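You operate a simulated robot arm through the tools that you are given. There is no shell and no other tool. Be economical: measure what you need, move in short steps, check, and stop when the job is done.

You run a simulated two-armed robot. Do the job below in one go: nothing can be reset, and whatever is moved stays where it is left.

Task
Twist the purple freshener to 3; stand it on the running shoe dryer.
Fine: hold it steady as you twist; power and fan on.

Only the result counts: the job must be done as asked and must still hold three seconds after the hand-in. Knocking over, shifting, dropping, spilling or breaking anything else fails it.

Robot
Two 7-joint arms with two-finger parallel grippers on one trunk, on a base that drives. Base frame: it is fixed to the floor where the robot stands at the start and does not move with it; the origin is under the middle of the robot, x ahead of it, y to its left, z up. Lengths are in mm, angles in rad, forces in N, time in s.
The left shoulder is at the start at [60, 143, 926], the right one opposite. With the tool pointing down near the work surface each hand reaches from about 280 to 700 mm from the robot's upright axis, wherever it stands, measured 20 degrees to its own side. Places, roughly: knob of the purple freshener [500, 0, 1000]; shoe dryer plate [900, 100, 900]; power button [700, 100, 900]; fan button [700, 0, 900]; warm button [700, 100, 900]; knob of the pink freshener [500, -200, 1000]. Payload 1.57 kg a hand.
Tool frame (each hand has its own): the origin (TCP) lies between the finger pads and is the grasp point; the fingertips stand 30 mm ahead of it; z points along the fingers, y is the line along which they close. The gripper opens to 110 mm. The fingers are 24 mm wide and 12 mm thick; the gripper's body (48 by 112 mm) begins 78 mm behind the TCP.
Orientation is that of the tool frame in the base frame, as a unit quaternion [w, x, y, z]. With the fingers straight down and closing along the base's y, the tool's x points along the base's -x, its y along +y and its z along -z.

Tools
- The arms move only by the tool send_rows. It takes "left_commands", "right_commands" or both (then of equal length, played together; a hand with none holds still); each is a list of rows, each an object (a shift or turn left out is 0, a gripper value left out holds the last) with "xyz": the shift along the tool's x, y, z in units of 200 mm (1.0 is 200 mm), a list of three; "turn": the turn, a rotation vector about the tool's x, y, z in units of 180 degrees (1.0 is 180 degrees), a list of three; "hand": the opening, from 0 (shut) to 1 (fully open). In form: [{"xyz": [dx, dy, dz], "turn": [ax, ay, az], "hand": hand}, ...]. A call has 1 to 20 rows; each row is the pose to reach, as a shift and turn from the pose commanded when the call began, along the tool's axes at that moment. A call with a number of a shift or a turn outside -1 to 1 is refused whole. Each row takes 0.2 s and may step no farther than 50 mm and 0.15 rad from the row before; otherwise, or with a gripper value out of range, the whole call is refused. Where a pose cannot be reached the arm comes as near as it can. A force on the tool above 40 N (or 10 N above the force at the start of the call, whichever is more), or a blocked arm, ends the call early, and 0.2 s more pass. The fingers move at their own pace (about 45 mm/s each) and stop on an object; they squeeze with about 21 N. The grip force told is the motor's: it shows also when the fingers shut on nothing. Time passes only in rows, and 0.2 s behind the last, so rows that repeat a pose let the fingers close. It gives the time, the measured TCP pose, the force on the tool (base axes), the opening and the grip force at its end, in the units of the frame above (readings bear some noise).
- Cameras (640 x 400 px; columns grow to the right, rows downward): "scene" is now at [48.7, -16.4, 1543.2]; the picture's right is [-0.22, -0.98, 0.00], its down [-0.68, 0.15, -0.71] and it looks along [0.70, -0.16, -0.70] (base axes); focal length 276 px, centre (320, 200). "left" rides on the left gripper at [70, -16, -141] in its tool frame; the picture's right is [0.23, 0.97, 0.00], its down [-0.85, 0.20, -0.48] and it looks along [-0.47, 0.11, 0.88] (tool axes); focal length 222 px, centre (320, 200). "right" rides on the right gripper at [70, 16, -141] in its tool frame; the picture's right is [-0.23, 0.97, 0.00], its down [-0.86, -0.20, -0.48] and it looks along [-0.47, -0.11, 0.88] (tool axes); focal length 222 px, centre (320, 200).
- get_image(camera): a new picture of that camera. It takes no simulated time.
- slide_trunk(by): slides the trunk up (or, below 0, down) by that many mm; the arms and the scene camera ride with it, the base frame stays. It gives what a move gives, with no picture.
- base_move(legs): drives the robot by 1 to 6 legs, each [ahead, left, turn to the left] in mm, mm and rad, along the robot's own axes; the way and the turn of a leg run together, so that a leg with both is an arc; at most 1500 mm and 3.142 rad a leg. The arms and the cameras ride along, it lands a little off, and it stops where it bumps. It gives what a move gives.
- turn_head(pan, tilt): turns the head with the scene camera to pan (to the left, within 1.501 rad either way) and tilt (down, from -0.506 to 1.204), counted from straight ahead of the robot. It gives what a move gives.
- probe_pixels(camera, pixels): there is no depth. For up to 12 entries [column, row, z] of the newest picture of that camera ("zoom" is the newest enlarged one), the place [x, y] in the base frame at which the ray of that pixel passes the height z, good to about 3 mm. It takes no simulated time.
- inspect(camera, box): a new picture of the part [left, top, right, bottom] of that camera's present view, enlarged. It takes no simulated time.
- job_done(): hands the job in; it is judged then, once.

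Work in short steps. Measure before you move; look again where a grasp or a placing could have gone wrong, and mend it. You have 80 turns and 78 pictures in all, those below and enlarged ones among them. Open the grippers and draw the arms clear of the work before you hand the job in, unless the task says otherwise; then end with one line.

The tools are called after ">>>" as name(argument=value, ...) on one line, values as JSON. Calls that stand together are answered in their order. send_rows: Moves the arms, as the interface text tells. Its arguments: {"type":"object","properties":{"left_commands":{"type":"array"},"right_commands":{"type":"array"}},"required":[]} The other tools are called the same way: slide_trunk (by) slides the trunk up or down; base_move (legs) drives the base; turn_head (pan, tilt) turns the head that bears the scene camera; get_image (camera) takes a picture; probe_pixels (camera, pixels) gives the place at which the rays of pixels pass given heights; inspect (camera, box) takes an enlarged picture of a part of a camera's view; job_done () hands the job in.

At the start:

```text
t: 0.0
left_position: [571.8, 146.0, 999.5]
left_ee_rot: [0.0, 0.0, 1.0, -0.001]
left_ft_force: [-0.4, -0.1, 0.6]
left_grip_width: 110.0
left_grasp_force: 0.0
right_position: [461.7, -263.9, 1000.3]
right_ee_rot: [0.0, -0.001, 1.0, 0.0]
right_ft_force: [0.6, -0.7, 0.5]
right_grip_width: 110.2
right_grasp_force: 0.0
trunk travel left (down, up): [-525.0, 65.0]
robot x, y, heading: [2.0, -0.0, -0.002]
head pan, tilt: [-0.223, 0.777]
```

scene: 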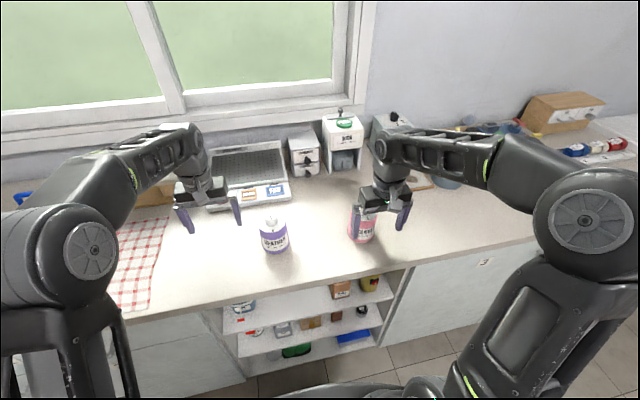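
right: 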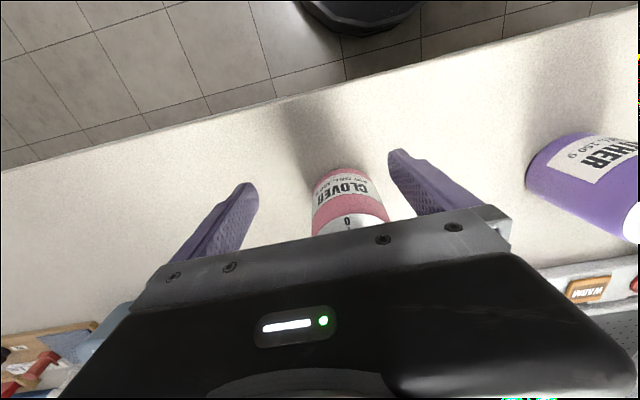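
left: 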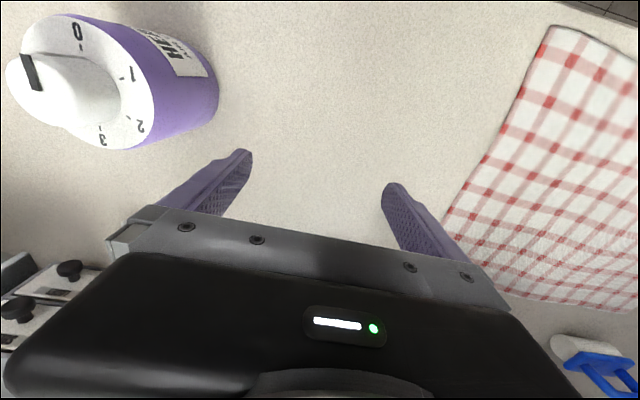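

The scene shows the purple freshener near (273,235), and the dryer at (245,170). I enlarge both to measure them.

>>> inspect(camera="scene", box=[180, 130, 340, 270])

>>> inspect(camera="left", box=[0, 0, 240, 160])

```text
2.86 times, centred on (260, 200) of scene
```

zoom: 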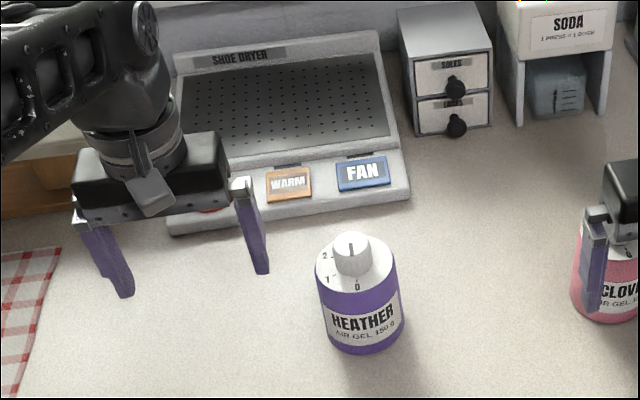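

```text
2.50 times, centred on (120, 80) of left
```

zoom: 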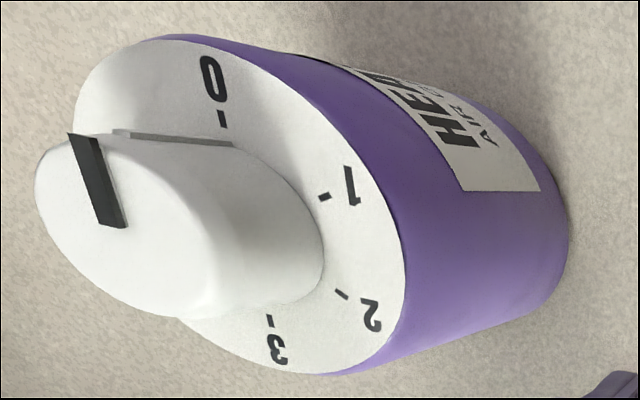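

I probe the freshener and dryer positions, and clear the left hand upward to see the power button.

>>> probe_pixels(camera="scene", pixels=[[268, 192, 1000], [267, 196, 980], [275, 251, 900], [274, 253, 900], [260, 246, 900], [288, 245, 900]])

>>> send_rows(left_commands=[{"xyz": [0, 0, -0.25]}, {"xyz": [0, 0.2, -0.5]}, {"xyz": [0.2, 0.4, -0.6]}, {"xyz": [0.4, 0.5, -0.6]}])

>>> get_image(camera="scene")

>>> inspect(camera="scene", box=[190, 130, 310, 260])

```text
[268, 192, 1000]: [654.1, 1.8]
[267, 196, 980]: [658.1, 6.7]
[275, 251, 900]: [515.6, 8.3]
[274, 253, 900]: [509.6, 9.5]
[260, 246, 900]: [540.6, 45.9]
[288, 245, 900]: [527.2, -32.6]
```

```text
refused: row 2 steps farther than a row can; nothing moved
```

```text
72 pictures are left
```

scene: 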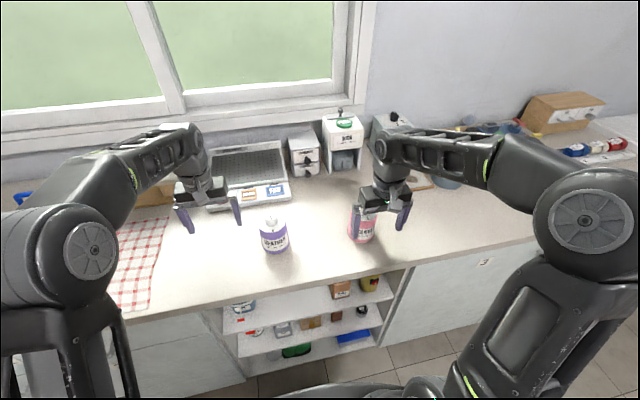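

```text
3.08 times, centred on (250, 195) of scene
```

zoom: 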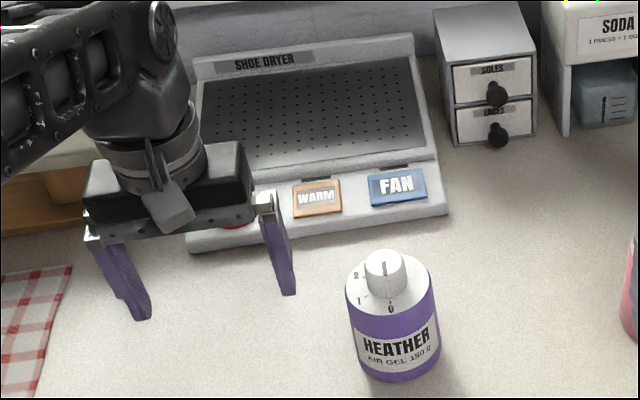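

The steps were too long; I use shorter ones. The left hand goes up and to its left.

>>> send_rows(left_commands=[{"xyz": [0, 0, -0.2]}, {"xyz": [0, 0.1, -0.4]}, {"xyz": [0, 0.3, -0.5]}, {"xyz": [0.15, 0.45, -0.5]}, {"xyz": [0.3, 0.6, -0.5]}, {"xyz": [0.45, 0.75, -0.5]}])

>>> inspect(camera="scene", box=[190, 130, 310, 260])

>>> get_image(camera="left")

```text
t: 1.4
left_position: [480.6, 298.1, 1101.8]
left_ee_rot: [0.001, 0.001, 1.0, -0.001]
left_ft_force: [-0.4, -0.1, 0.3]
left_grip_width: 110.1
left_grasp_force: 0.0
left hand out of reach, approached as far as the arm can: row 2, 3, 4
right_position: [462.4, -263.9, 1000.9]
right_ee_rot: [0.0, 0.0, 1.0, 0.0]
right_ft_force: [-0.7, -0.6, 0.2]
right_grip_width: 109.9
right_grasp_force: 0.0
trunk travel left (down, up): [-525.0, 65.0]
robot x, y, heading: [2.9, 2.0, 0.0]
head pan, tilt: [-0.223, 0.777]
```

```text
3.08 times, centred on (250, 195) of scene
```

zoom: 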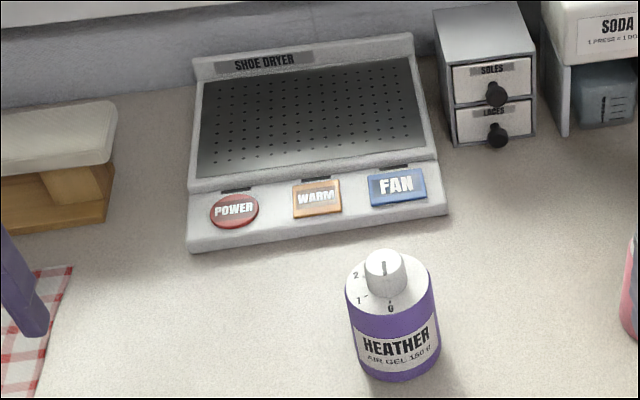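

```text
69 pictures are left
```

left: 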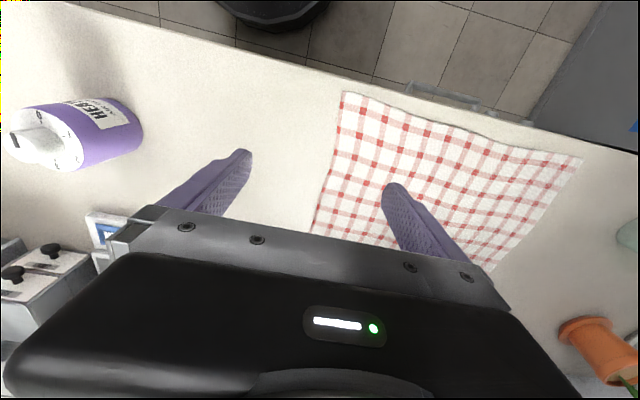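

Power, warm and fan indicator slots all look dark. I bring the left camera over the freshener to read the dial angles from above.

>>> send_rows(left_commands=[{"xyz": [0, -0.2, 0]}, {"xyz": [0, -0.4, 0]}, {"xyz": [0, -0.6, 0]}, {"xyz": [0, -0.8, 0]}, {"xyz": [0, -1.0, 0]}])

>>> send_rows(left_commands=[{"xyz": [0, -0.2, 0]}, {"xyz": [-0.05, -0.4, 0]}, {"xyz": [-0.15, -0.5, 0]}, {"xyz": [-0.2, -0.5, 0]}])

>>> get_image(camera="left")

```text
t: 2.6
left_position: [483.7, 94.9, 1100.4]
left_ee_rot: [0.001, 0.0, 1.0, -0.001]
left_ft_force: [0.6, -0.4, -0.9]
left_grip_width: 109.8
left_grasp_force: 0.0
right_position: [462.0, -264.7, 999.8]
right_ee_rot: [0.0, 0.0, 1.0, 0.0]
right_ft_force: [-0.1, -0.2, 0.3]
right_grip_width: 110.2
right_grasp_force: 0.1
trunk travel left (down, up): [-525.0, 65.0]
robot x, y, heading: [0.6, 0.5, 0.001]
head pan, tilt: [-0.223, 0.777]
```

```text
t: 3.6
left_position: [490.8, 24.6, 1100.3]
left_ee_rot: [0.002, 0.0, 1.0, -0.002]
left_ft_force: [0.7, -0.4, 0.1]
left_grip_width: 109.7
left_grasp_force: 0.0
left hand out of reach, approached as far as the arm can: row 2, 3, 4
right_position: [462.1, -262.7, 1000.2]
right_ee_rot: [0.001, 0.0, 1.0, 0.0]
right_ft_force: [-0.1, 0.2, 0.3]
right_grip_width: 110.1
right_grasp_force: 0.0
trunk travel left (down, up): [-525.0, 65.0]
robot x, y, heading: [-0.4, 0.4, -0.004]
head pan, tilt: [-0.223, 0.777]
```

```text
68 pictures are left
```

left: 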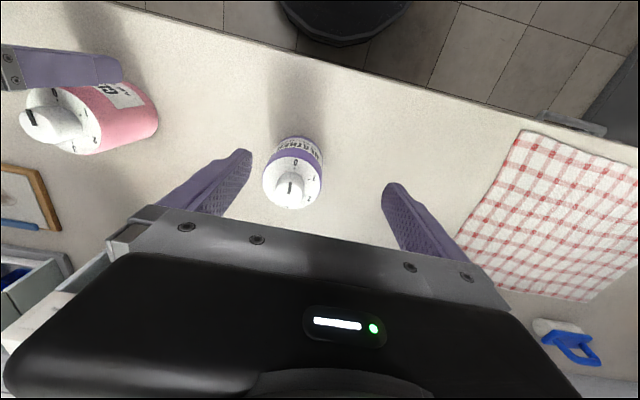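

Freshener is at (292,175), knob near (290,185). I enlarge it and probe.

>>> inspect(camera="left", box=[247, 130, 337, 216])

```text
4.65 times, centred on (292, 173) of left
```

zoom: 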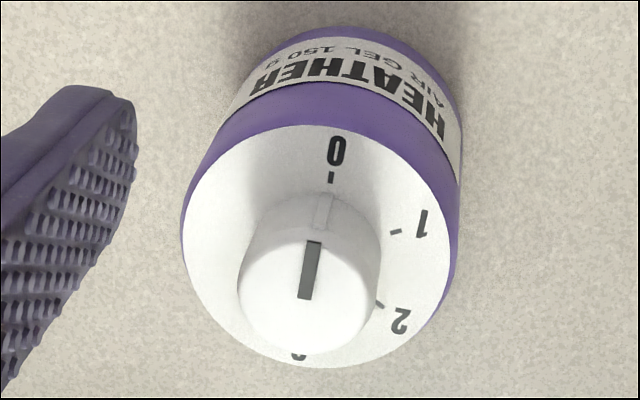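

I triangulate the top disc and knob top using both cameras at several heights.

>>> probe_pixels(camera="zoom", pixels=[[320, 246, 970], [320, 246, 990], [320, 246, 1010], [306, 290, 990], [306, 290, 1010], [306, 290, 1030], [183, 230, 980], [460, 230, 980], [352, 28, 900], [325, 180, 980], [395, 232, 980], [379, 303, 980]])

>>> inspect(camera="scene", box=[240, 205, 304, 260])

```text
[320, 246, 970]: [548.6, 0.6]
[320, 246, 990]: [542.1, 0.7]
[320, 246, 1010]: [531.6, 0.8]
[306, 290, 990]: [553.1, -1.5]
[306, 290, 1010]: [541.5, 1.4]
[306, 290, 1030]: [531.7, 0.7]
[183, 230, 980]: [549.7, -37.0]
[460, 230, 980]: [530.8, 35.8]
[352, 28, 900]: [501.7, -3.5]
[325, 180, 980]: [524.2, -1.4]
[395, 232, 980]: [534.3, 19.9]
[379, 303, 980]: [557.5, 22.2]
```

```text
7.27 times, centred on (272, 232) of scene
```

zoom: 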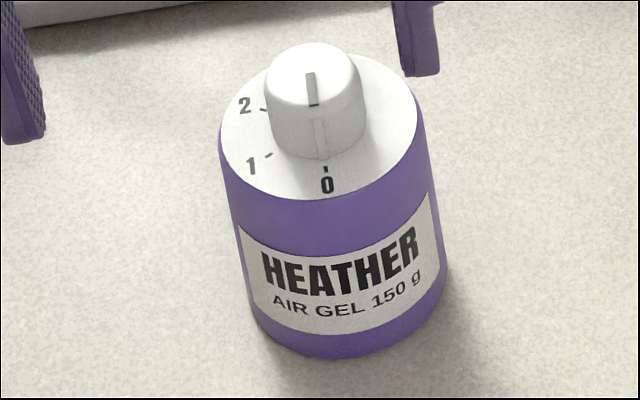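

>>> probe_pixels(camera="zoom", pixels=[[320, 124, 960], [320, 124, 980], [320, 124, 1000], [315, 74, 990], [315, 74, 1010], [315, 74, 1030], [345, 358, 900], [255, 320, 900], [445, 290, 900], [220, 128, 980], [419, 117, 980]])

```text
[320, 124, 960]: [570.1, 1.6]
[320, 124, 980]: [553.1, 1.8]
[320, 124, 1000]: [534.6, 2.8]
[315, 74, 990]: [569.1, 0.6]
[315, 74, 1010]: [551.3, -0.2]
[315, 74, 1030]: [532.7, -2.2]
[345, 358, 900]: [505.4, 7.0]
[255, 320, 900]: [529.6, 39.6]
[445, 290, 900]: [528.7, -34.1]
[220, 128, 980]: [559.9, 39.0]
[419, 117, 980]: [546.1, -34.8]
```

Axis of the freshener ≈ (543, 1), body top z≈988, knob top ≈1013, dial steps ~60° clockwise. I clear the left hand and raise the right hand to a staging place, to come in at the body from the front-right.

>>> send_rows(left_commands=[{"xyz": [0, 0.2, 0]}, {"xyz": [0, 0.4, 0]}, {"xyz": [0, 0.6, 0]}, {"xyz": [0, 0.8, 0]}, {"xyz": [0, 0.8, 0]}, {"xyz": [0, 0.8, 0]}], right_commands=[{"xyz": [0.05, 0, -0.2]}, {"xyz": [0.15, 0, -0.4]}, {"xyz": [0.25, 0.1, -0.5]}, {"xyz": [0.3, 0.3, -0.5]}, {"xyz": [0.3, 0.5, -0.5]}, {"xyz": [0.3, 0.6, -0.5]}])

>>> send_rows(right_commands=[{"turn": [0, -0.045, 0]}, {"turn": [0, -0.09, 0]}, {"turn": [0, -0.135, 0]}, {"turn": [0, -0.18, 0]}, {"turn": [0, -0.225, 0]}, {"turn": [0, -0.27, 0]}, {"turn": [0, -0.3, 0]}, {"turn": [0, -0.333, 0]}])

>>> get_image(camera="scene")

```text
t: 5.0
left_position: [493.9, 188.6, 1099.2]
left_ee_rot: [0.0, 0.0, 1.0, -0.001]
left_ft_force: [0.5, 0.4, 0.5]
left_grip_width: 109.8
left_grasp_force: 0.1
right_position: [401.8, -143.2, 1099.5]
right_ee_rot: [-0.001, -0.001, 1.0, 0.0]
right_ft_force: [-0.2, 0.2, 0.2]
right_grip_width: 110.1
right_grasp_force: 0.0
trunk travel left (down, up): [-525.0, 65.0]
robot x, y, heading: [-1.3, 1.6, 0.002]
head pan, tilt: [-0.223, 0.777]
```

```text
t: 6.8
left_position: [495.1, 188.5, 1099.0]
left_ee_rot: [0.0, 0.0, 1.0, -0.002]
left_ft_force: [-0.4, 0.1, -0.7]
left_grip_width: 109.8
left_grasp_force: 0.1
right_position: [435.6, -129.9, 1137.3]
right_ee_rot: [0.499, 0.001, 0.866, -0.001]
right_ft_force: [-1.1, 0.1, 0.2]
right_grip_width: 110.0
right_grasp_force: 0.0
right hand out of reach, approached as far as the arm can: row 6, 7, 8
trunk travel left (down, up): [-525.0, 65.0]
robot x, y, heading: [-0.3, -2.9, -0.003]
head pan, tilt: [-0.223, 0.777]
```

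```text
65 pictures are left
```

scene: 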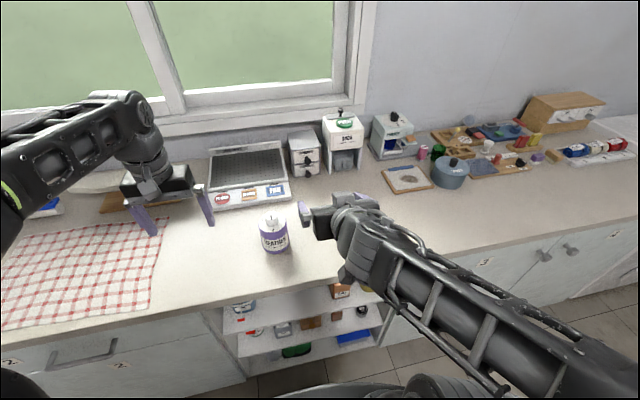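

The pitch was reached, though the arm is folded close. Next I yaw 35° left about vertical while moving a little ahead.

>>> send_rows(right_commands=[{"xyz": [-0.02, 0, 0.035], "turn": [-0.034, 0, -0.0195]}, {"xyz": [-0.04, 0, 0.07], "turn": [-0.067, 0, -0.039]}, {"xyz": [-0.06, 0, 0.105], "turn": [-0.101, 0, -0.058]}, {"xyz": [-0.08, 0, 0.14], "turn": [-0.134, 0, -0.078]}, {"xyz": [-0.1, 0, 0.175], "turn": [-0.168, 0, -0.097]}, {"xyz": [-0.1, 0, 0.175], "turn": [-0.168, 0, -0.097]}])

```text
t: 8.2
left_position: [494.1, 189.0, 1099.4]
left_ee_rot: [0.0, 0.0, 1.0, 0.0]
left_ft_force: [0.5, -0.9, -0.6]
left_grip_width: 110.0
left_grasp_force: 0.0
right_position: [473.8, -130.9, 1135.3]
right_ee_rot: [0.476, -0.261, 0.826, 0.151]
right_ft_force: [0.5, 0.2, 0.1]
right_grip_width: 110.2
right_grasp_force: 0.1
trunk travel left (down, up): [-525.0, 65.0]
robot x, y, heading: [-1.2, 0.2, -0.004]
head pan, tilt: [-0.223, 0.777]
```

Tool axis is now (0.71, 0.50, −0.50) as wanted. I go to the pregrasp about 110 mm behind the body.

>>> send_rows(right_commands=[{"xyz": [0.1, 0.07, 0.1]}, {"xyz": [0.2, 0.14, 0.2]}, {"xyz": [0.3, 0.21, 0.3]}, {"xyz": [0.4, 0.28, 0.4]}, {"xyz": [0.494, 0.344, 0.494]}, {"xyz": [0.494, 0.344, 0.494]}])

>>> get_image(camera="scene")

>>> get_image(camera="right")

```text
t: 9.6
left_position: [494.3, 187.7, 1098.7]
left_ee_rot: [0.001, 0.0, 1.0, 0.0]
left_ft_force: [0.5, -0.4, -0.3]
left_grip_width: 110.3
left_grasp_force: 0.0
right_position: [481.2, -53.1, 1004.1]
right_ee_rot: [0.477, -0.259, 0.826, 0.151]
right_ft_force: [0.4, 0.2, 0.4]
right_grip_width: 109.9
right_grasp_force: 0.1
right hand out of reach, approached as far as the arm can: row 4, 5, 6
trunk travel left (down, up): [-525.0, 65.0]
robot x, y, heading: [1.2, 0.2, -0.002]
head pan, tilt: [-0.223, 0.777]
```

```text
64 pictures are left
```

scene: 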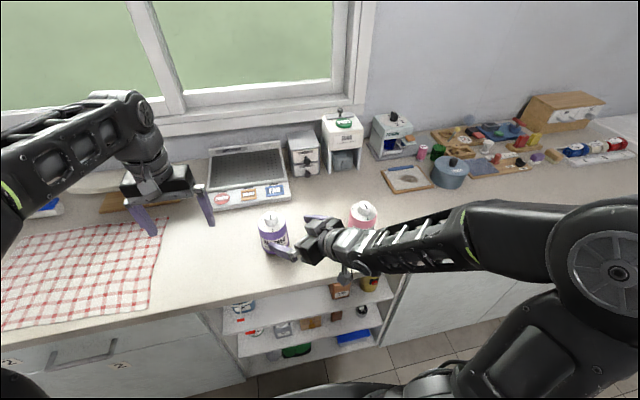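

```text
63 pictures are left
```

right: 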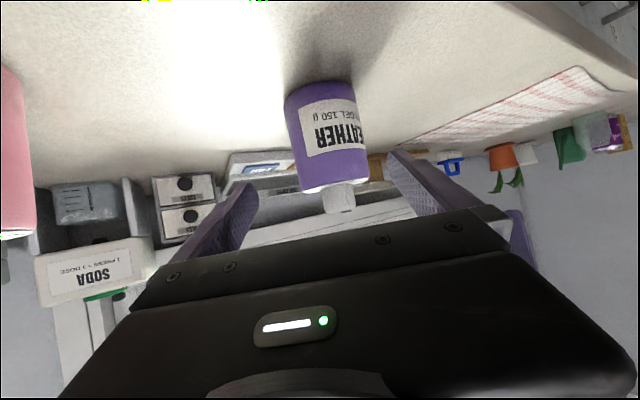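

Right fingers straddle the purple body. The pink one is near the right wrist, so I measure it before going in.

>>> inspect(camera="scene", box=[230, 180, 410, 292])

>>> probe_pixels(camera="scene", pixels=[[362, 212, 1000], [351, 222, 960], [376, 218, 960], [362, 244, 900]])

```text
3.56 times, centred on (320, 236) of scene
```

zoom: 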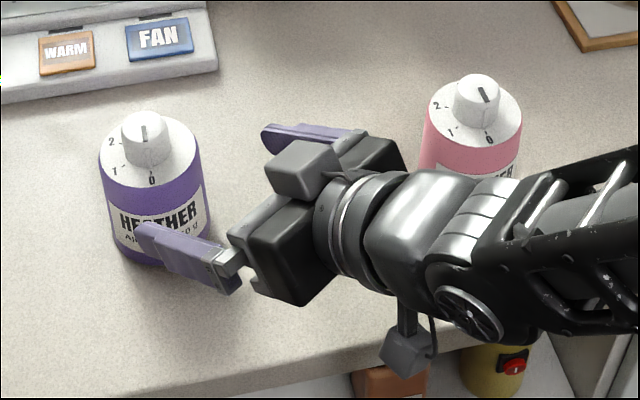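

```text
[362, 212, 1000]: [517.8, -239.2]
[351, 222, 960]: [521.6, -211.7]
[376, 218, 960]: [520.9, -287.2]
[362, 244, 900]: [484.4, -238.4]
```

Pink stands at (520, −240), clear of the path. I go in along the tool axis to (543, 1, 945).

>>> send_rows(right_commands=[{"xyz": [0.04, 0.04, 0.02]}, {"xyz": [0.05, 0.043, 0.15]}, {"xyz": [0.05, 0.043, 0.28]}, {"xyz": [0.05, 0.043, 0.4]}, {"xyz": [0.05, 0.043, 0.5]}, {"xyz": [0.05, 0.043, 0.5]}])

>>> inspect(camera="scene", box=[230, 180, 410, 292])

>>> get_image(camera="right")

```text
t: 11.0
left_position: [495.0, 188.2, 1099.3]
left_ee_rot: [0.001, 0.0, 1.0, -0.001]
left_ft_force: [-0.9, 0.5, 0.3]
left_grip_width: 109.7
left_grasp_force: 0.1
right_position: [542.8, 1.4, 944.9]
right_ee_rot: [0.477, -0.261, 0.826, 0.151]
right_ft_force: [0.0, -0.7, 0.8]
right_grip_width: 109.7
right_grasp_force: 0.0
right hand out of reach, approached as far as the arm can: row 1
trunk travel left (down, up): [-525.0, 65.0]
robot x, y, heading: [-0.8, 0.5, -0.0]
head pan, tilt: [-0.223, 0.777]
```

```text
3.56 times, centred on (320, 236) of scene
```

zoom: 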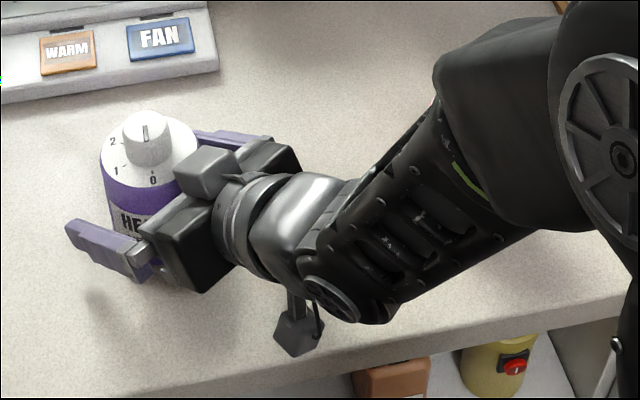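

```text
60 pictures are left
```

right: 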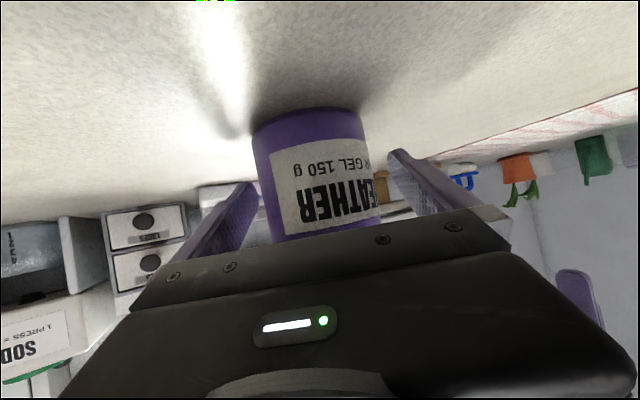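

The hand is centred around the body. I close the right gripper on it.

>>> send_rows(right_commands=[{"hand": 0.75}, {"hand": 0.65}, {"hand": 0.4}, {"hand": 0.4}, {"hand": 0.4}])

>>> get_image(camera="left")

>>> get_image(camera="right")

```text
t: 12.2
left_position: [495.1, 188.3, 1100.2]
left_ee_rot: [0.001, 0.0, 1.0, -0.001]
left_ft_force: [-1.0, 0.2, -0.2]
left_grip_width: 109.9
left_grasp_force: 0.1
right_position: [541.1, 0.9, 944.0]
right_ee_rot: [0.477, -0.26, 0.826, 0.151]
right_ft_force: [0.7, 0.0, 0.5]
right_grip_width: 74.5
right_grasp_force: 21.1
trunk travel left (down, up): [-525.0, 65.0]
robot x, y, heading: [4.5, -0.5, -0.001]
head pan, tilt: [-0.223, 0.777]
```

```text
59 pictures are left
```

left: 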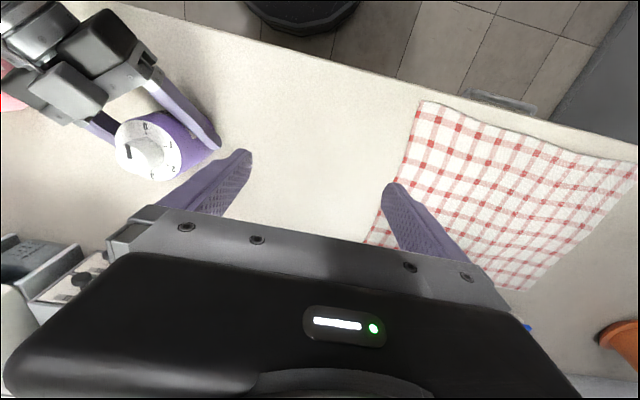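

```text
58 pictures are left
```

right: 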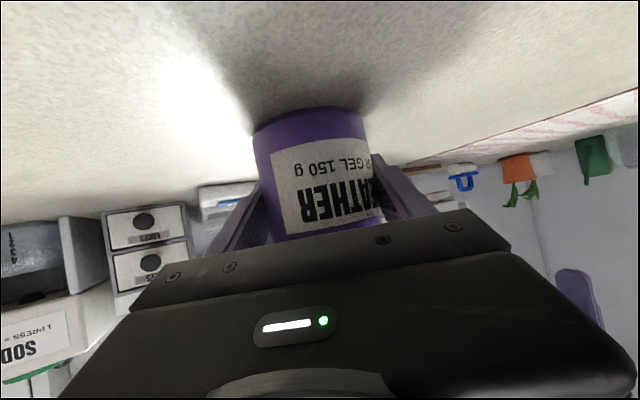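

Grip is 21 N at 74.5 mm. I bring the left hand above the knob with a half-closed gripper, staying at z≈1080.

>>> send_rows(left_commands=[{"xyz": [-0.06, -0.2, 0], "hand": 0.58}, {"xyz": [-0.12, -0.4, 0.03]}, {"xyz": [-0.18, -0.6, 0.06]}, {"xyz": [-0.24, -0.78, 0.1]}, {"xyz": [-0.24, -0.935, 0.1]}, {"xyz": [-0.24, -0.935, 0.1]}])

>>> get_image(camera="left")

>>> inspect(camera="scene", box=[180, 130, 400, 270])

```text
t: 13.6
left_position: [532.5, 48.8, 1085.0]
left_ee_rot: [0.001, 0.0, 1.0, -0.002]
left_ft_force: [0.2, 0.9, -0.4]
left_grip_width: 63.8
left_grasp_force: 0.0
left hand out of reach, approached as far as the arm can: row 4, 5, 6
right_position: [542.3, 1.5, 945.0]
right_ee_rot: [0.476, -0.26, 0.827, 0.15]
right_ft_force: [0.6, -0.1, 0.5]
right_grip_width: 74.9
right_grasp_force: 21.5
trunk travel left (down, up): [-525.0, 65.0]
robot x, y, heading: [-2.9, 0.8, 0.003]
head pan, tilt: [-0.223, 0.777]
```

```text
57 pictures are left
```

left: 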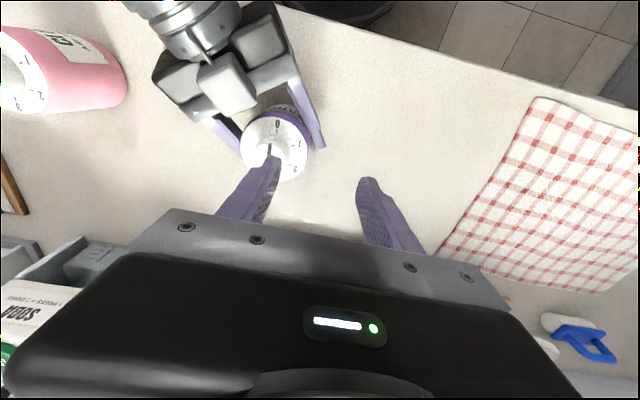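

```text
2.86 times, centred on (290, 200) of scene
```

zoom: 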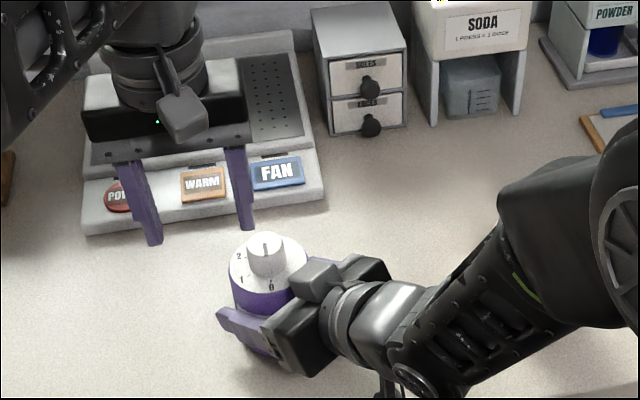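

The left arm cannot reach over to y=1, so I lift the freshener 10 mm with the right hand and carry it 70 mm left. The left hand keeps clear.

>>> send_rows(right_commands=[{"xyz": [-0.043, 0, -0.025]}, {"xyz": [-0.043, 0, -0.025]}, {"xyz": [-0.063, 0.08, 0.01]}, {"xyz": [-0.083, 0.16, 0.045]}, {"xyz": [-0.103, 0.24, 0.08]}, {"xyz": [-0.123, 0.315, 0.114]}, {"xyz": [-0.123, 0.315, 0.114]}, {"xyz": [-0.1, 0.315, 0.127]}, {"xyz": [-0.082, 0.315, 0.138]}, {"xyz": [-0.082, 0.315, 0.138]}], left_commands=[{"xyz": [0, 0.2, 0]}, {"xyz": [0, 0.4, 0]}, {"xyz": [0, 0.5, 0]}, {"xyz": [0, 0.5, 0]}, {"xyz": [0, 0.5, 0]}, {"xyz": [0, 0.5, 0]}, {"xyz": [0, 0.5, 0]}, {"xyz": [0, 0.5, 0]}, {"xyz": [0, 0.5, 0]}, {"xyz": [0, 0.5, 0]}])

>>> get_image(camera="left")

>>> inspect(camera="scene", box=[180, 150, 400, 290])

```text
t: 15.8
left_position: [532.5, 152.8, 1082.6]
left_ee_rot: [0.0, 0.0, 1.0, -0.001]
left_ft_force: [-0.2, 0.1, 0.1]
left_grip_width: 64.0
left_grasp_force: 0.1
right_position: [531.7, 72.0, 944.4]
right_ee_rot: [0.478, -0.26, 0.826, 0.151]
right_ft_force: [0.0, -0.8, -0.6]
right_grip_width: 74.5
right_grasp_force: 20.7
trunk travel left (down, up): [-525.0, 65.0]
robot x, y, heading: [1.3, -2.7, 0.004]
head pan, tilt: [-0.223, 0.777]
```

```text
55 pictures are left
```

left: 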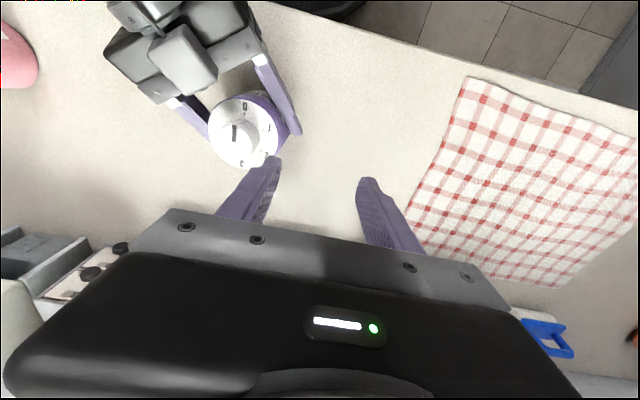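

```text
2.86 times, centred on (290, 220) of scene
```

zoom: 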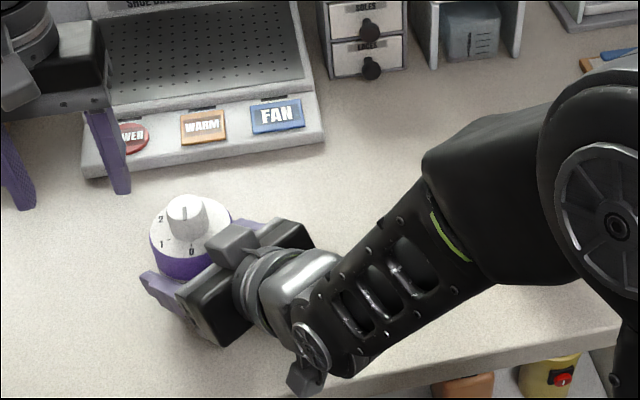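

The freshener now stands at about (533, 72). I bring the left hand over it at z≈1082, turning it back by about −85° to gain twisting range.

>>> send_rows(left_commands=[{"xyz": [0, -0.1, 0], "turn": [0, 0, -0.045]}, {"xyz": [0, -0.2, 0], "turn": [0, 0, -0.09]}, {"xyz": [0, -0.3, 0], "turn": [0, 0, -0.135]}, {"xyz": [0, -0.4, 0], "turn": [0, 0, -0.18]}, {"xyz": [0, -0.4, 0], "turn": [0, 0, -0.225]}, {"xyz": [0, -0.4, 0], "turn": [0, 0, -0.27]}, {"xyz": [0, -0.4, 0], "turn": [0, 0, -0.315]}, {"xyz": [0, -0.4, 0], "turn": [0, 0, -0.36]}, {"xyz": [0, -0.4, 0], "turn": [0, 0, -0.405]}, {"xyz": [0, -0.4, 0], "turn": [0, 0, -0.45]}, {"xyz": [0, -0.4, 0], "turn": [0, 0, -0.48]}])

>>> get_image(camera="left")

>>> inspect(camera="scene", box=[180, 150, 340, 260])

```text
t: 18.2
left_position: [530.9, 69.6, 1082.5]
left_ee_rot: [0.0, -0.686, 0.728, 0.0]
left_ft_force: [-0.7, 0.3, -0.6]
left_grip_width: 63.9
left_grasp_force: 0.0
right_position: [533.5, 71.8, 944.7]
right_ee_rot: [0.477, -0.261, 0.826, 0.151]
right_ft_force: [0.6, 0.0, 2.3]
right_grip_width: 74.5
right_grasp_force: 20.8
trunk travel left (down, up): [-525.0, 65.0]
robot x, y, heading: [0.1, 2.7, 0.001]
head pan, tilt: [-0.223, 0.777]
```

```text
53 pictures are left
```

left: 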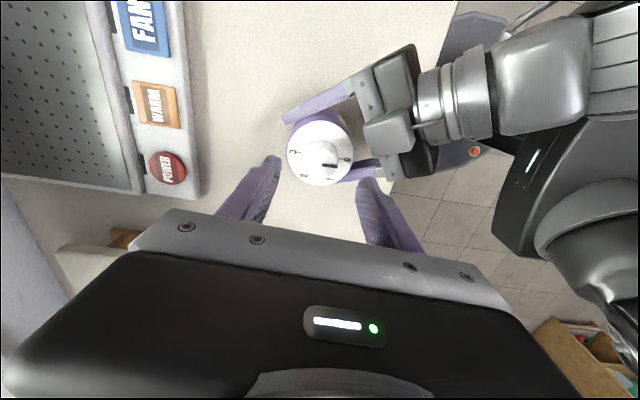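

```text
3.64 times, centred on (260, 205) of scene
```

zoom: 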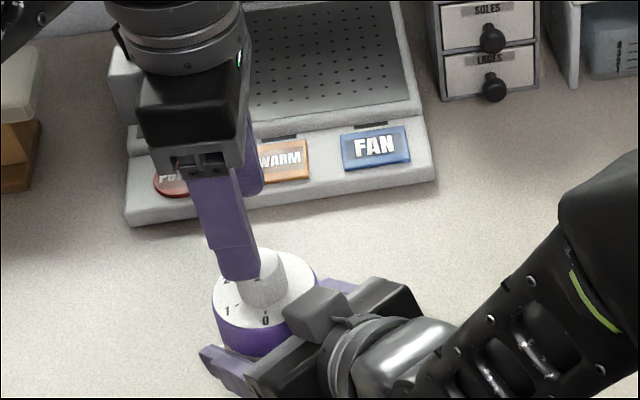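

From here the whole dial is visible; I enlarge it.

>>> inspect(camera="left", box=[275, 100, 375, 192])

```text
4.35 times, centred on (325, 146) of left
```

zoom: 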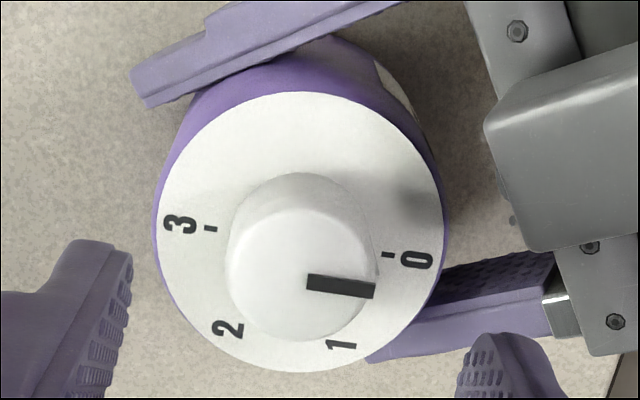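

>>> probe_pixels(camera="zoom", pixels=[[388, 255, 988], [211, 229, 988], [330, 342, 988], [243, 323, 988], [155, 220, 988], [447, 225, 988], [290, 92, 988], [302, 372, 988], [306, 282, 1013], [375, 290, 1013], [228, 260, 1013], [378, 275, 1013]])

```text
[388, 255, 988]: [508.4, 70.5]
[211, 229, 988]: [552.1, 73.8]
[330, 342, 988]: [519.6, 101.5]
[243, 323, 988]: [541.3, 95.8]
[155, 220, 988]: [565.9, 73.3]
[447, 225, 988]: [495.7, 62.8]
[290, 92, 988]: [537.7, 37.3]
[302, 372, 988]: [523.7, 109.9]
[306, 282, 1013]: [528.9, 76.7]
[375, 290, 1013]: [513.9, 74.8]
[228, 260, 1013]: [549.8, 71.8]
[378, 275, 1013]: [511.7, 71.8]
```

Pointer is at 0 and "3" lies about 180° clockwise from above. The knob axis is (531, 73); I lower the left hand around the knob.

>>> send_rows(left_commands=[{"xyz": [-0.017, 0, 0.05], "hand": 0.5}, {"xyz": [-0.017, 0, 0.12]}, {"xyz": [-0.017, 0, 0.2]}, {"xyz": [-0.017, 0, 0.26]}, {"xyz": [-0.017, 0, 0.3]}, {"xyz": [-0.017, 0, 0.3]}])

>>> get_image(camera="left")

>>> inspect(camera="scene", box=[200, 170, 320, 260])

```text
t: 19.6
left_position: [531.8, 75.6, 1023.8]
left_ee_rot: [-0.001, -0.685, 0.729, -0.001]
left_ft_force: [-1.2, -0.1, 9.8]
left_grip_width: 55.6
left_grasp_force: 0.7
right_position: [531.8, 72.6, 944.6]
right_ee_rot: [0.477, -0.259, 0.827, 0.149]
right_ft_force: [3.0, 1.0, -0.8]
right_grip_width: 74.5
right_grasp_force: 21.0
trunk travel left (down, up): [-525.0, 65.0]
robot x, y, heading: [1.4, 0.1, -0.001]
head pan, tilt: [-0.223, 0.777]
```

```text
50 pictures are left
```

left: 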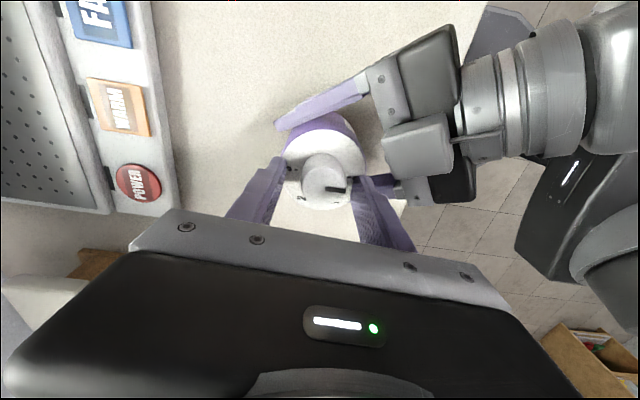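

```text
4.44 times, centred on (260, 215) of scene
```

zoom: 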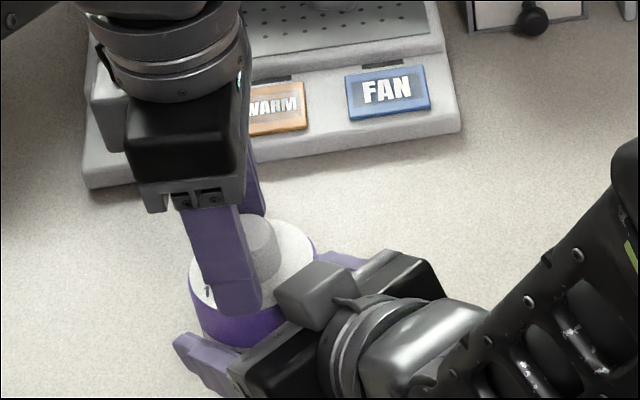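

The left reads 9.8 N upward: the fingertips touch the dial face. I raise 4 mm, centre in y and close on the knob.

>>> send_rows(left_commands=[{"xyz": [0.012, 0, -0.022]}, {"xyz": [0.012, 0, -0.022], "hand": 0.4}, {"xyz": [0.012, 0, -0.022], "hand": 0.3}, {"xyz": [0.012, 0, -0.022], "hand": 0.1}, {"xyz": [0.012, 0, -0.022], "hand": 0.1}, {"xyz": [0.012, 0, -0.022], "hand": 0.1}])

>>> get_image(camera="left")

```text
t: 21.0
left_position: [531.5, 73.1, 1026.8]
left_ee_rot: [-0.001, -0.685, 0.729, 0.0]
left_ft_force: [-8.9, -1.7, 0.3]
left_grip_width: 32.4
left_grasp_force: 20.9
right_position: [532.7, 71.9, 945.0]
right_ee_rot: [0.477, -0.26, 0.826, 0.151]
right_ft_force: [7.7, 0.6, 0.5]
right_grip_width: 74.4
right_grasp_force: 21.0
trunk travel left (down, up): [-525.0, 65.0]
robot x, y, heading: [0.7, -0.5, 0.005]
head pan, tilt: [-0.223, 0.777]
```

```text
48 pictures are left
```

left: 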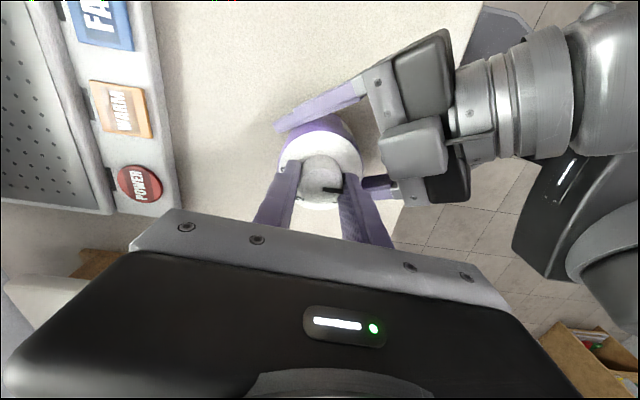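

Gripped (32.4 mm), with a 9 N side load in −x. I shift 2 mm to −x to relieve it and twist the first 40°.

>>> send_rows(left_commands=[{"xyz": [0, 0.01, 0]}, {"xyz": [0, 0.01, 0], "turn": [0, 0, 0.04]}, {"xyz": [0, 0.01, 0], "turn": [0, 0, 0.08]}, {"xyz": [0, 0.01, 0], "turn": [0, 0, 0.12]}, {"xyz": [0, 0.01, 0], "turn": [0, 0, 0.16]}, {"xyz": [0, 0.01, 0], "turn": [0, 0, 0.2]}, {"xyz": [0, 0.01, 0], "turn": [0, 0, 0.222]}])

>>> inspect(camera="left", box=[220, 80, 440, 260])

```text
t: 22.6
left_position: [528.4, 72.6, 1028.0]
left_ee_rot: [0.001, -0.393, 0.92, -0.001]
left_ft_force: [13.2, -0.7, -0.8]
left_grip_width: 32.4
left_grasp_force: 20.5
right_position: [530.9, 73.2, 944.5]
right_ee_rot: [0.476, -0.26, 0.826, 0.15]
right_ft_force: [-12.8, 2.9, 7.4]
right_grip_width: 74.4
right_grasp_force: 21.0
trunk travel left (down, up): [-525.0, 65.0]
robot x, y, heading: [-0.7, 2.1, 0.001]
head pan, tilt: [-0.223, 0.777]
```

```text
2.22 times, centred on (330, 170) of left
```

zoom: 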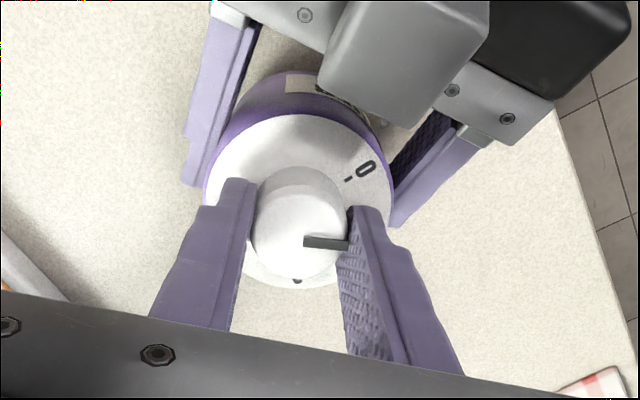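

The knob follows the hand by 40°. I take off 1.2 mm of the over-correction and twist 90° more.

>>> send_rows(left_commands=[{"xyz": [-0.004, -0.004, 0]}, {"xyz": [-0.004, -0.004, 0], "turn": [0, 0, 0.045]}, {"xyz": [-0.004, -0.004, 0], "turn": [0, 0, 0.09]}, {"xyz": [-0.004, -0.004, 0], "turn": [0, 0, 0.135]}, {"xyz": [-0.004, -0.004, 0], "turn": [0, 0, 0.18]}, {"xyz": [-0.004, -0.004, 0], "turn": [0, 0, 0.225]}, {"xyz": [-0.004, -0.004, 0], "turn": [0, 0, 0.27]}, {"xyz": [-0.004, -0.004, 0], "turn": [0, 0, 0.315]}, {"xyz": [-0.004, -0.004, 0], "turn": [0, 0, 0.36]}, {"xyz": [-0.004, -0.004, 0], "turn": [0, 0, 0.405]}, {"xyz": [-0.004, -0.004, 0], "turn": [0, 0, 0.45]}, {"xyz": [-0.004, -0.004, 0], "turn": [0, 0, 0.49]}])

>>> inspect(camera="left", box=[220, 80, 440, 260])

>>> inspect(camera="scene", box=[180, 150, 400, 290])

```text
t: 25.2
left_position: [529.2, 71.6, 1028.8]
left_ee_rot: [0.001, 0.358, 0.934, -0.002]
left_ft_force: [4.8, -11.4, 13.7]
left_grip_width: 32.6
left_grasp_force: 20.4
right_position: [531.6, 72.2, 944.5]
right_ee_rot: [0.476, -0.26, 0.826, 0.15]
right_ft_force: [-4.8, 14.3, -7.8]
right_grip_width: 74.3
right_grasp_force: 21.2
trunk travel left (down, up): [-525.0, 65.0]
robot x, y, heading: [1.0, 3.2, -0.001]
head pan, tilt: [-0.223, 0.777]
```

```text
2.22 times, centred on (330, 170) of left
```

zoom: 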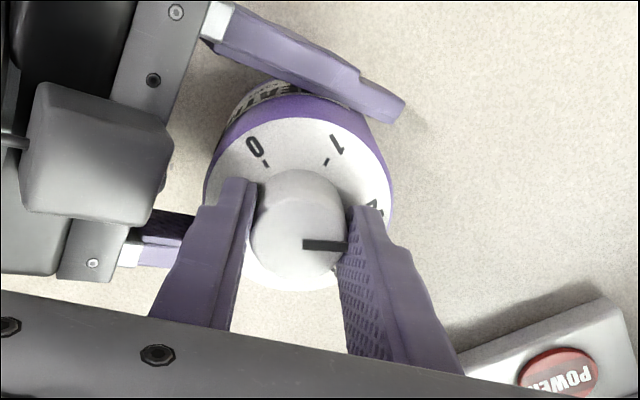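

```text
2.86 times, centred on (290, 220) of scene
```

zoom: 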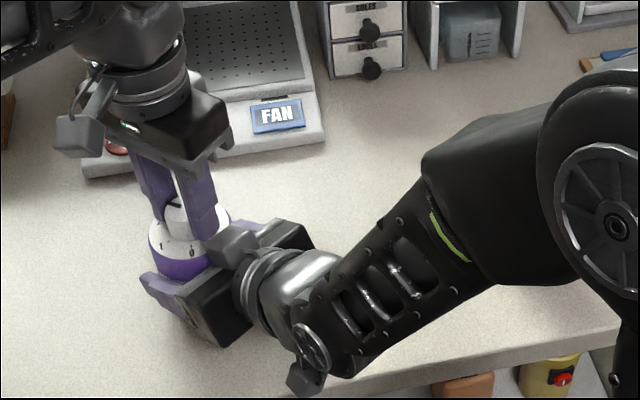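

Turned 128° so far (yaw −86.4° → +41.9°). I relieve the side load by about 1 mm and twist the remaining 52°.

>>> send_rows(left_commands=[{"xyz": [-0.003, -0.004, -0.004]}, {"xyz": [-0.003, -0.004, -0.004], "turn": [0, 0, 0.045]}, {"xyz": [-0.003, -0.004, -0.004], "turn": [0, 0, 0.09]}, {"xyz": [-0.003, -0.004, -0.004], "turn": [0, 0, 0.135]}, {"xyz": [-0.003, -0.004, -0.004], "turn": [0, 0, 0.18]}, {"xyz": [-0.003, -0.004, -0.004], "turn": [0, 0, 0.225]}, {"xyz": [-0.003, -0.004, -0.004], "turn": [0, 0, 0.27]}, {"xyz": [-0.003, -0.004, -0.004], "turn": [0, 0, 0.288]}, {"xyz": [-0.003, -0.004, -0.004], "turn": [0, 0, 0.288]}])

>>> inspect(camera="left", box=[220, 80, 440, 260])

```text
t: 27.2
left_position: [529.9, 72.4, 1027.5]
left_ee_rot: [0.0, 0.73, 0.684, 0.001]
left_ft_force: [10.8, -2.4, -0.3]
left_grip_width: 32.7
left_grasp_force: 20.8
right_position: [533.1, 73.0, 944.7]
right_ee_rot: [0.476, -0.26, 0.826, 0.151]
right_ft_force: [-12.8, 3.2, 2.0]
right_grip_width: 74.0
right_grasp_force: 21.0
trunk travel left (down, up): [-525.0, 65.0]
robot x, y, heading: [0.4, -0.2, -0.0]
head pan, tilt: [-0.223, 0.777]
```

```text
2.22 times, centred on (330, 170) of left
```

zoom: 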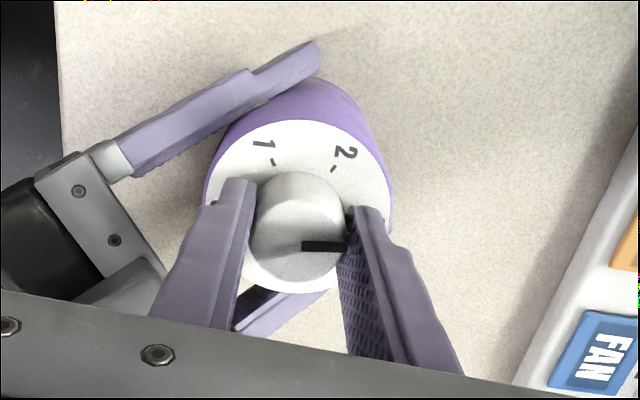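

Total twist is 180°. I open the left hand, rise 60 mm and check the dial.

>>> send_rows(left_commands=[{"hand": 0.5}, {"hand": 0.5}, {"xyz": [0, 0, -0.1]}, {"xyz": [0, 0, -0.2]}, {"xyz": [0, 0, -0.3]}, {"xyz": [0, 0, -0.3]}])

>>> inspect(camera="left", box=[265, 95, 375, 195])

```text
t: 28.6
left_position: [528.5, 71.0, 1077.3]
left_ee_rot: [-0.007, 0.73, 0.684, -0.006]
left_ft_force: [0.9, 0.7, -0.1]
left_grip_width: 54.9
left_grasp_force: 0.0
left hand out of reach, approached as far as the arm can: row 5
right_position: [533.3, 71.9, 943.6]
right_ee_rot: [0.476, -0.26, 0.827, 0.15]
right_ft_force: [0.0, 0.8, -1.4]
right_grip_width: 73.7
right_grasp_force: 21.3
trunk travel left (down, up): [-525.0, 65.0]
robot x, y, heading: [5.7, 3.3, -0.004]
head pan, tilt: [-0.223, 0.777]
```

```text
4.00 times, centred on (320, 145) of left
```

zoom: 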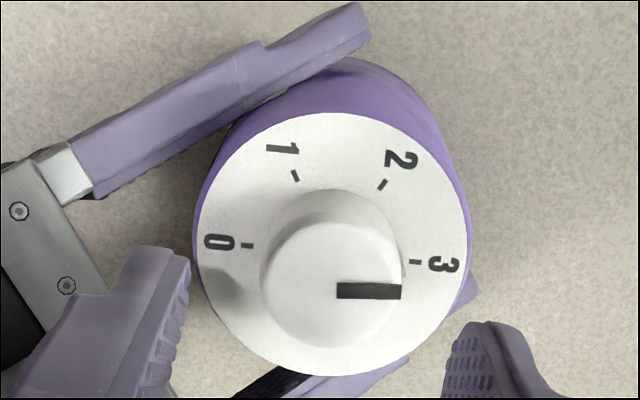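

The pointer is near 3; I measure its direction against the ticks.

>>> probe_pixels(camera="zoom", pixels=[[241, 243, 994], [252, 245, 994], [409, 261, 994], [421, 262, 994], [292, 169, 994], [298, 181, 994], [385, 179, 994], [379, 189, 994], [338, 291, 1016], [401, 291, 1016]])

>>> inspect(camera="left", box=[315, 135, 385, 180])

```text
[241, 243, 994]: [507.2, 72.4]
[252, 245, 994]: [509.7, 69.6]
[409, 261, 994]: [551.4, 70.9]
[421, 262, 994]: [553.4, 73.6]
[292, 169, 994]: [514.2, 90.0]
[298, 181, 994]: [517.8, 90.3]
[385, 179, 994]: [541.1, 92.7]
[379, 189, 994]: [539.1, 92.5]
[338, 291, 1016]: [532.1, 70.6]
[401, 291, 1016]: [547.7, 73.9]
```

```text
8.89 times, centred on (350, 158) of left
```

zoom: 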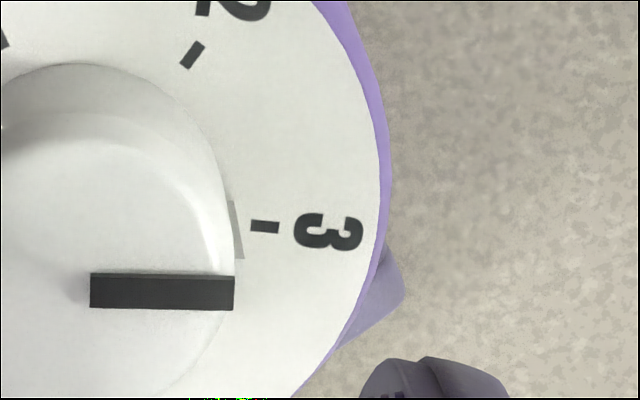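

In the image the pointer is at about 1° and the 0–3 tick line at about 6°, so it is roughly 5° short. I regrip and twist a further 8°, allowing for slack.

>>> send_rows(left_commands=[{"xyz": [0.006, 0.012, 0.1]}, {"xyz": [0.006, 0.012, 0.2]}, {"xyz": [0.006, 0.012, 0.25]}, {"xyz": [0.006, 0.012, 0.25], "hand": 0.35}, {"xyz": [0.006, 0.012, 0.25], "hand": 0.1}, {"xyz": [0.006, 0.012, 0.25], "hand": 0.1}, {"xyz": [0.006, 0.012, 0.25], "hand": 0.1}, {"xyz": [0.006, 0.012, 0.25], "turn": [0, 0, 0.022]}, {"xyz": [0.006, 0.012, 0.25], "turn": [0, 0, 0.045]}, {"xyz": [0.006, 0.012, 0.25], "turn": [0, 0, 0.045]}])

>>> send_rows(left_commands=[{"hand": 0.5}, {"hand": 0.5}, {"xyz": [0, 0, -0.1]}, {"xyz": [0, 0, -0.2]}, {"xyz": [0, 0, -0.25]}, {"xyz": [0, 0, -0.25]}])

>>> inspect(camera="left", box=[265, 95, 375, 195])

```text
t: 30.8
left_position: [532.4, 73.0, 1037.4]
left_ee_rot: [0.001, 0.775, 0.631, 0.0]
left_ft_force: [-5.7, -1.2, 0.8]
left_grip_width: 31.3
left_grasp_force: 21.2
right_position: [533.5, 73.2, 944.8]
right_ee_rot: [0.477, -0.259, 0.826, 0.15]
right_ft_force: [6.7, 0.8, -0.7]
right_grip_width: 73.9
right_grasp_force: 21.0
trunk travel left (down, up): [-525.0, 65.0]
robot x, y, heading: [1.1, -1.7, 0.004]
head pan, tilt: [-0.223, 0.777]
```

```text
t: 32.2
left_position: [531.3, 72.6, 1078.1]
left_ee_rot: [0.002, 0.775, 0.632, 0.0]
left_ft_force: [-0.8, -0.1, -1.0]
left_grip_width: 55.1
left_grasp_force: 0.0
left hand out of reach, approached as far as the arm can: row 5, 6
right_position: [532.0, 73.4, 944.1]
right_ee_rot: [0.477, -0.26, 0.826, 0.15]
right_ft_force: [-0.7, 1.1, 3.1]
right_grip_width: 73.9
right_grasp_force: 21.4
trunk travel left (down, up): [-525.0, 65.0]
robot x, y, heading: [-1.4, -1.6, 0.002]
head pan, tilt: [-0.223, 0.777]
```

```text
4.00 times, centred on (320, 145) of left
```

zoom: 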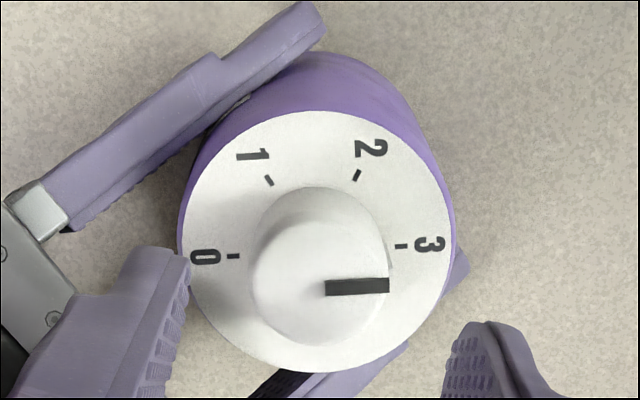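

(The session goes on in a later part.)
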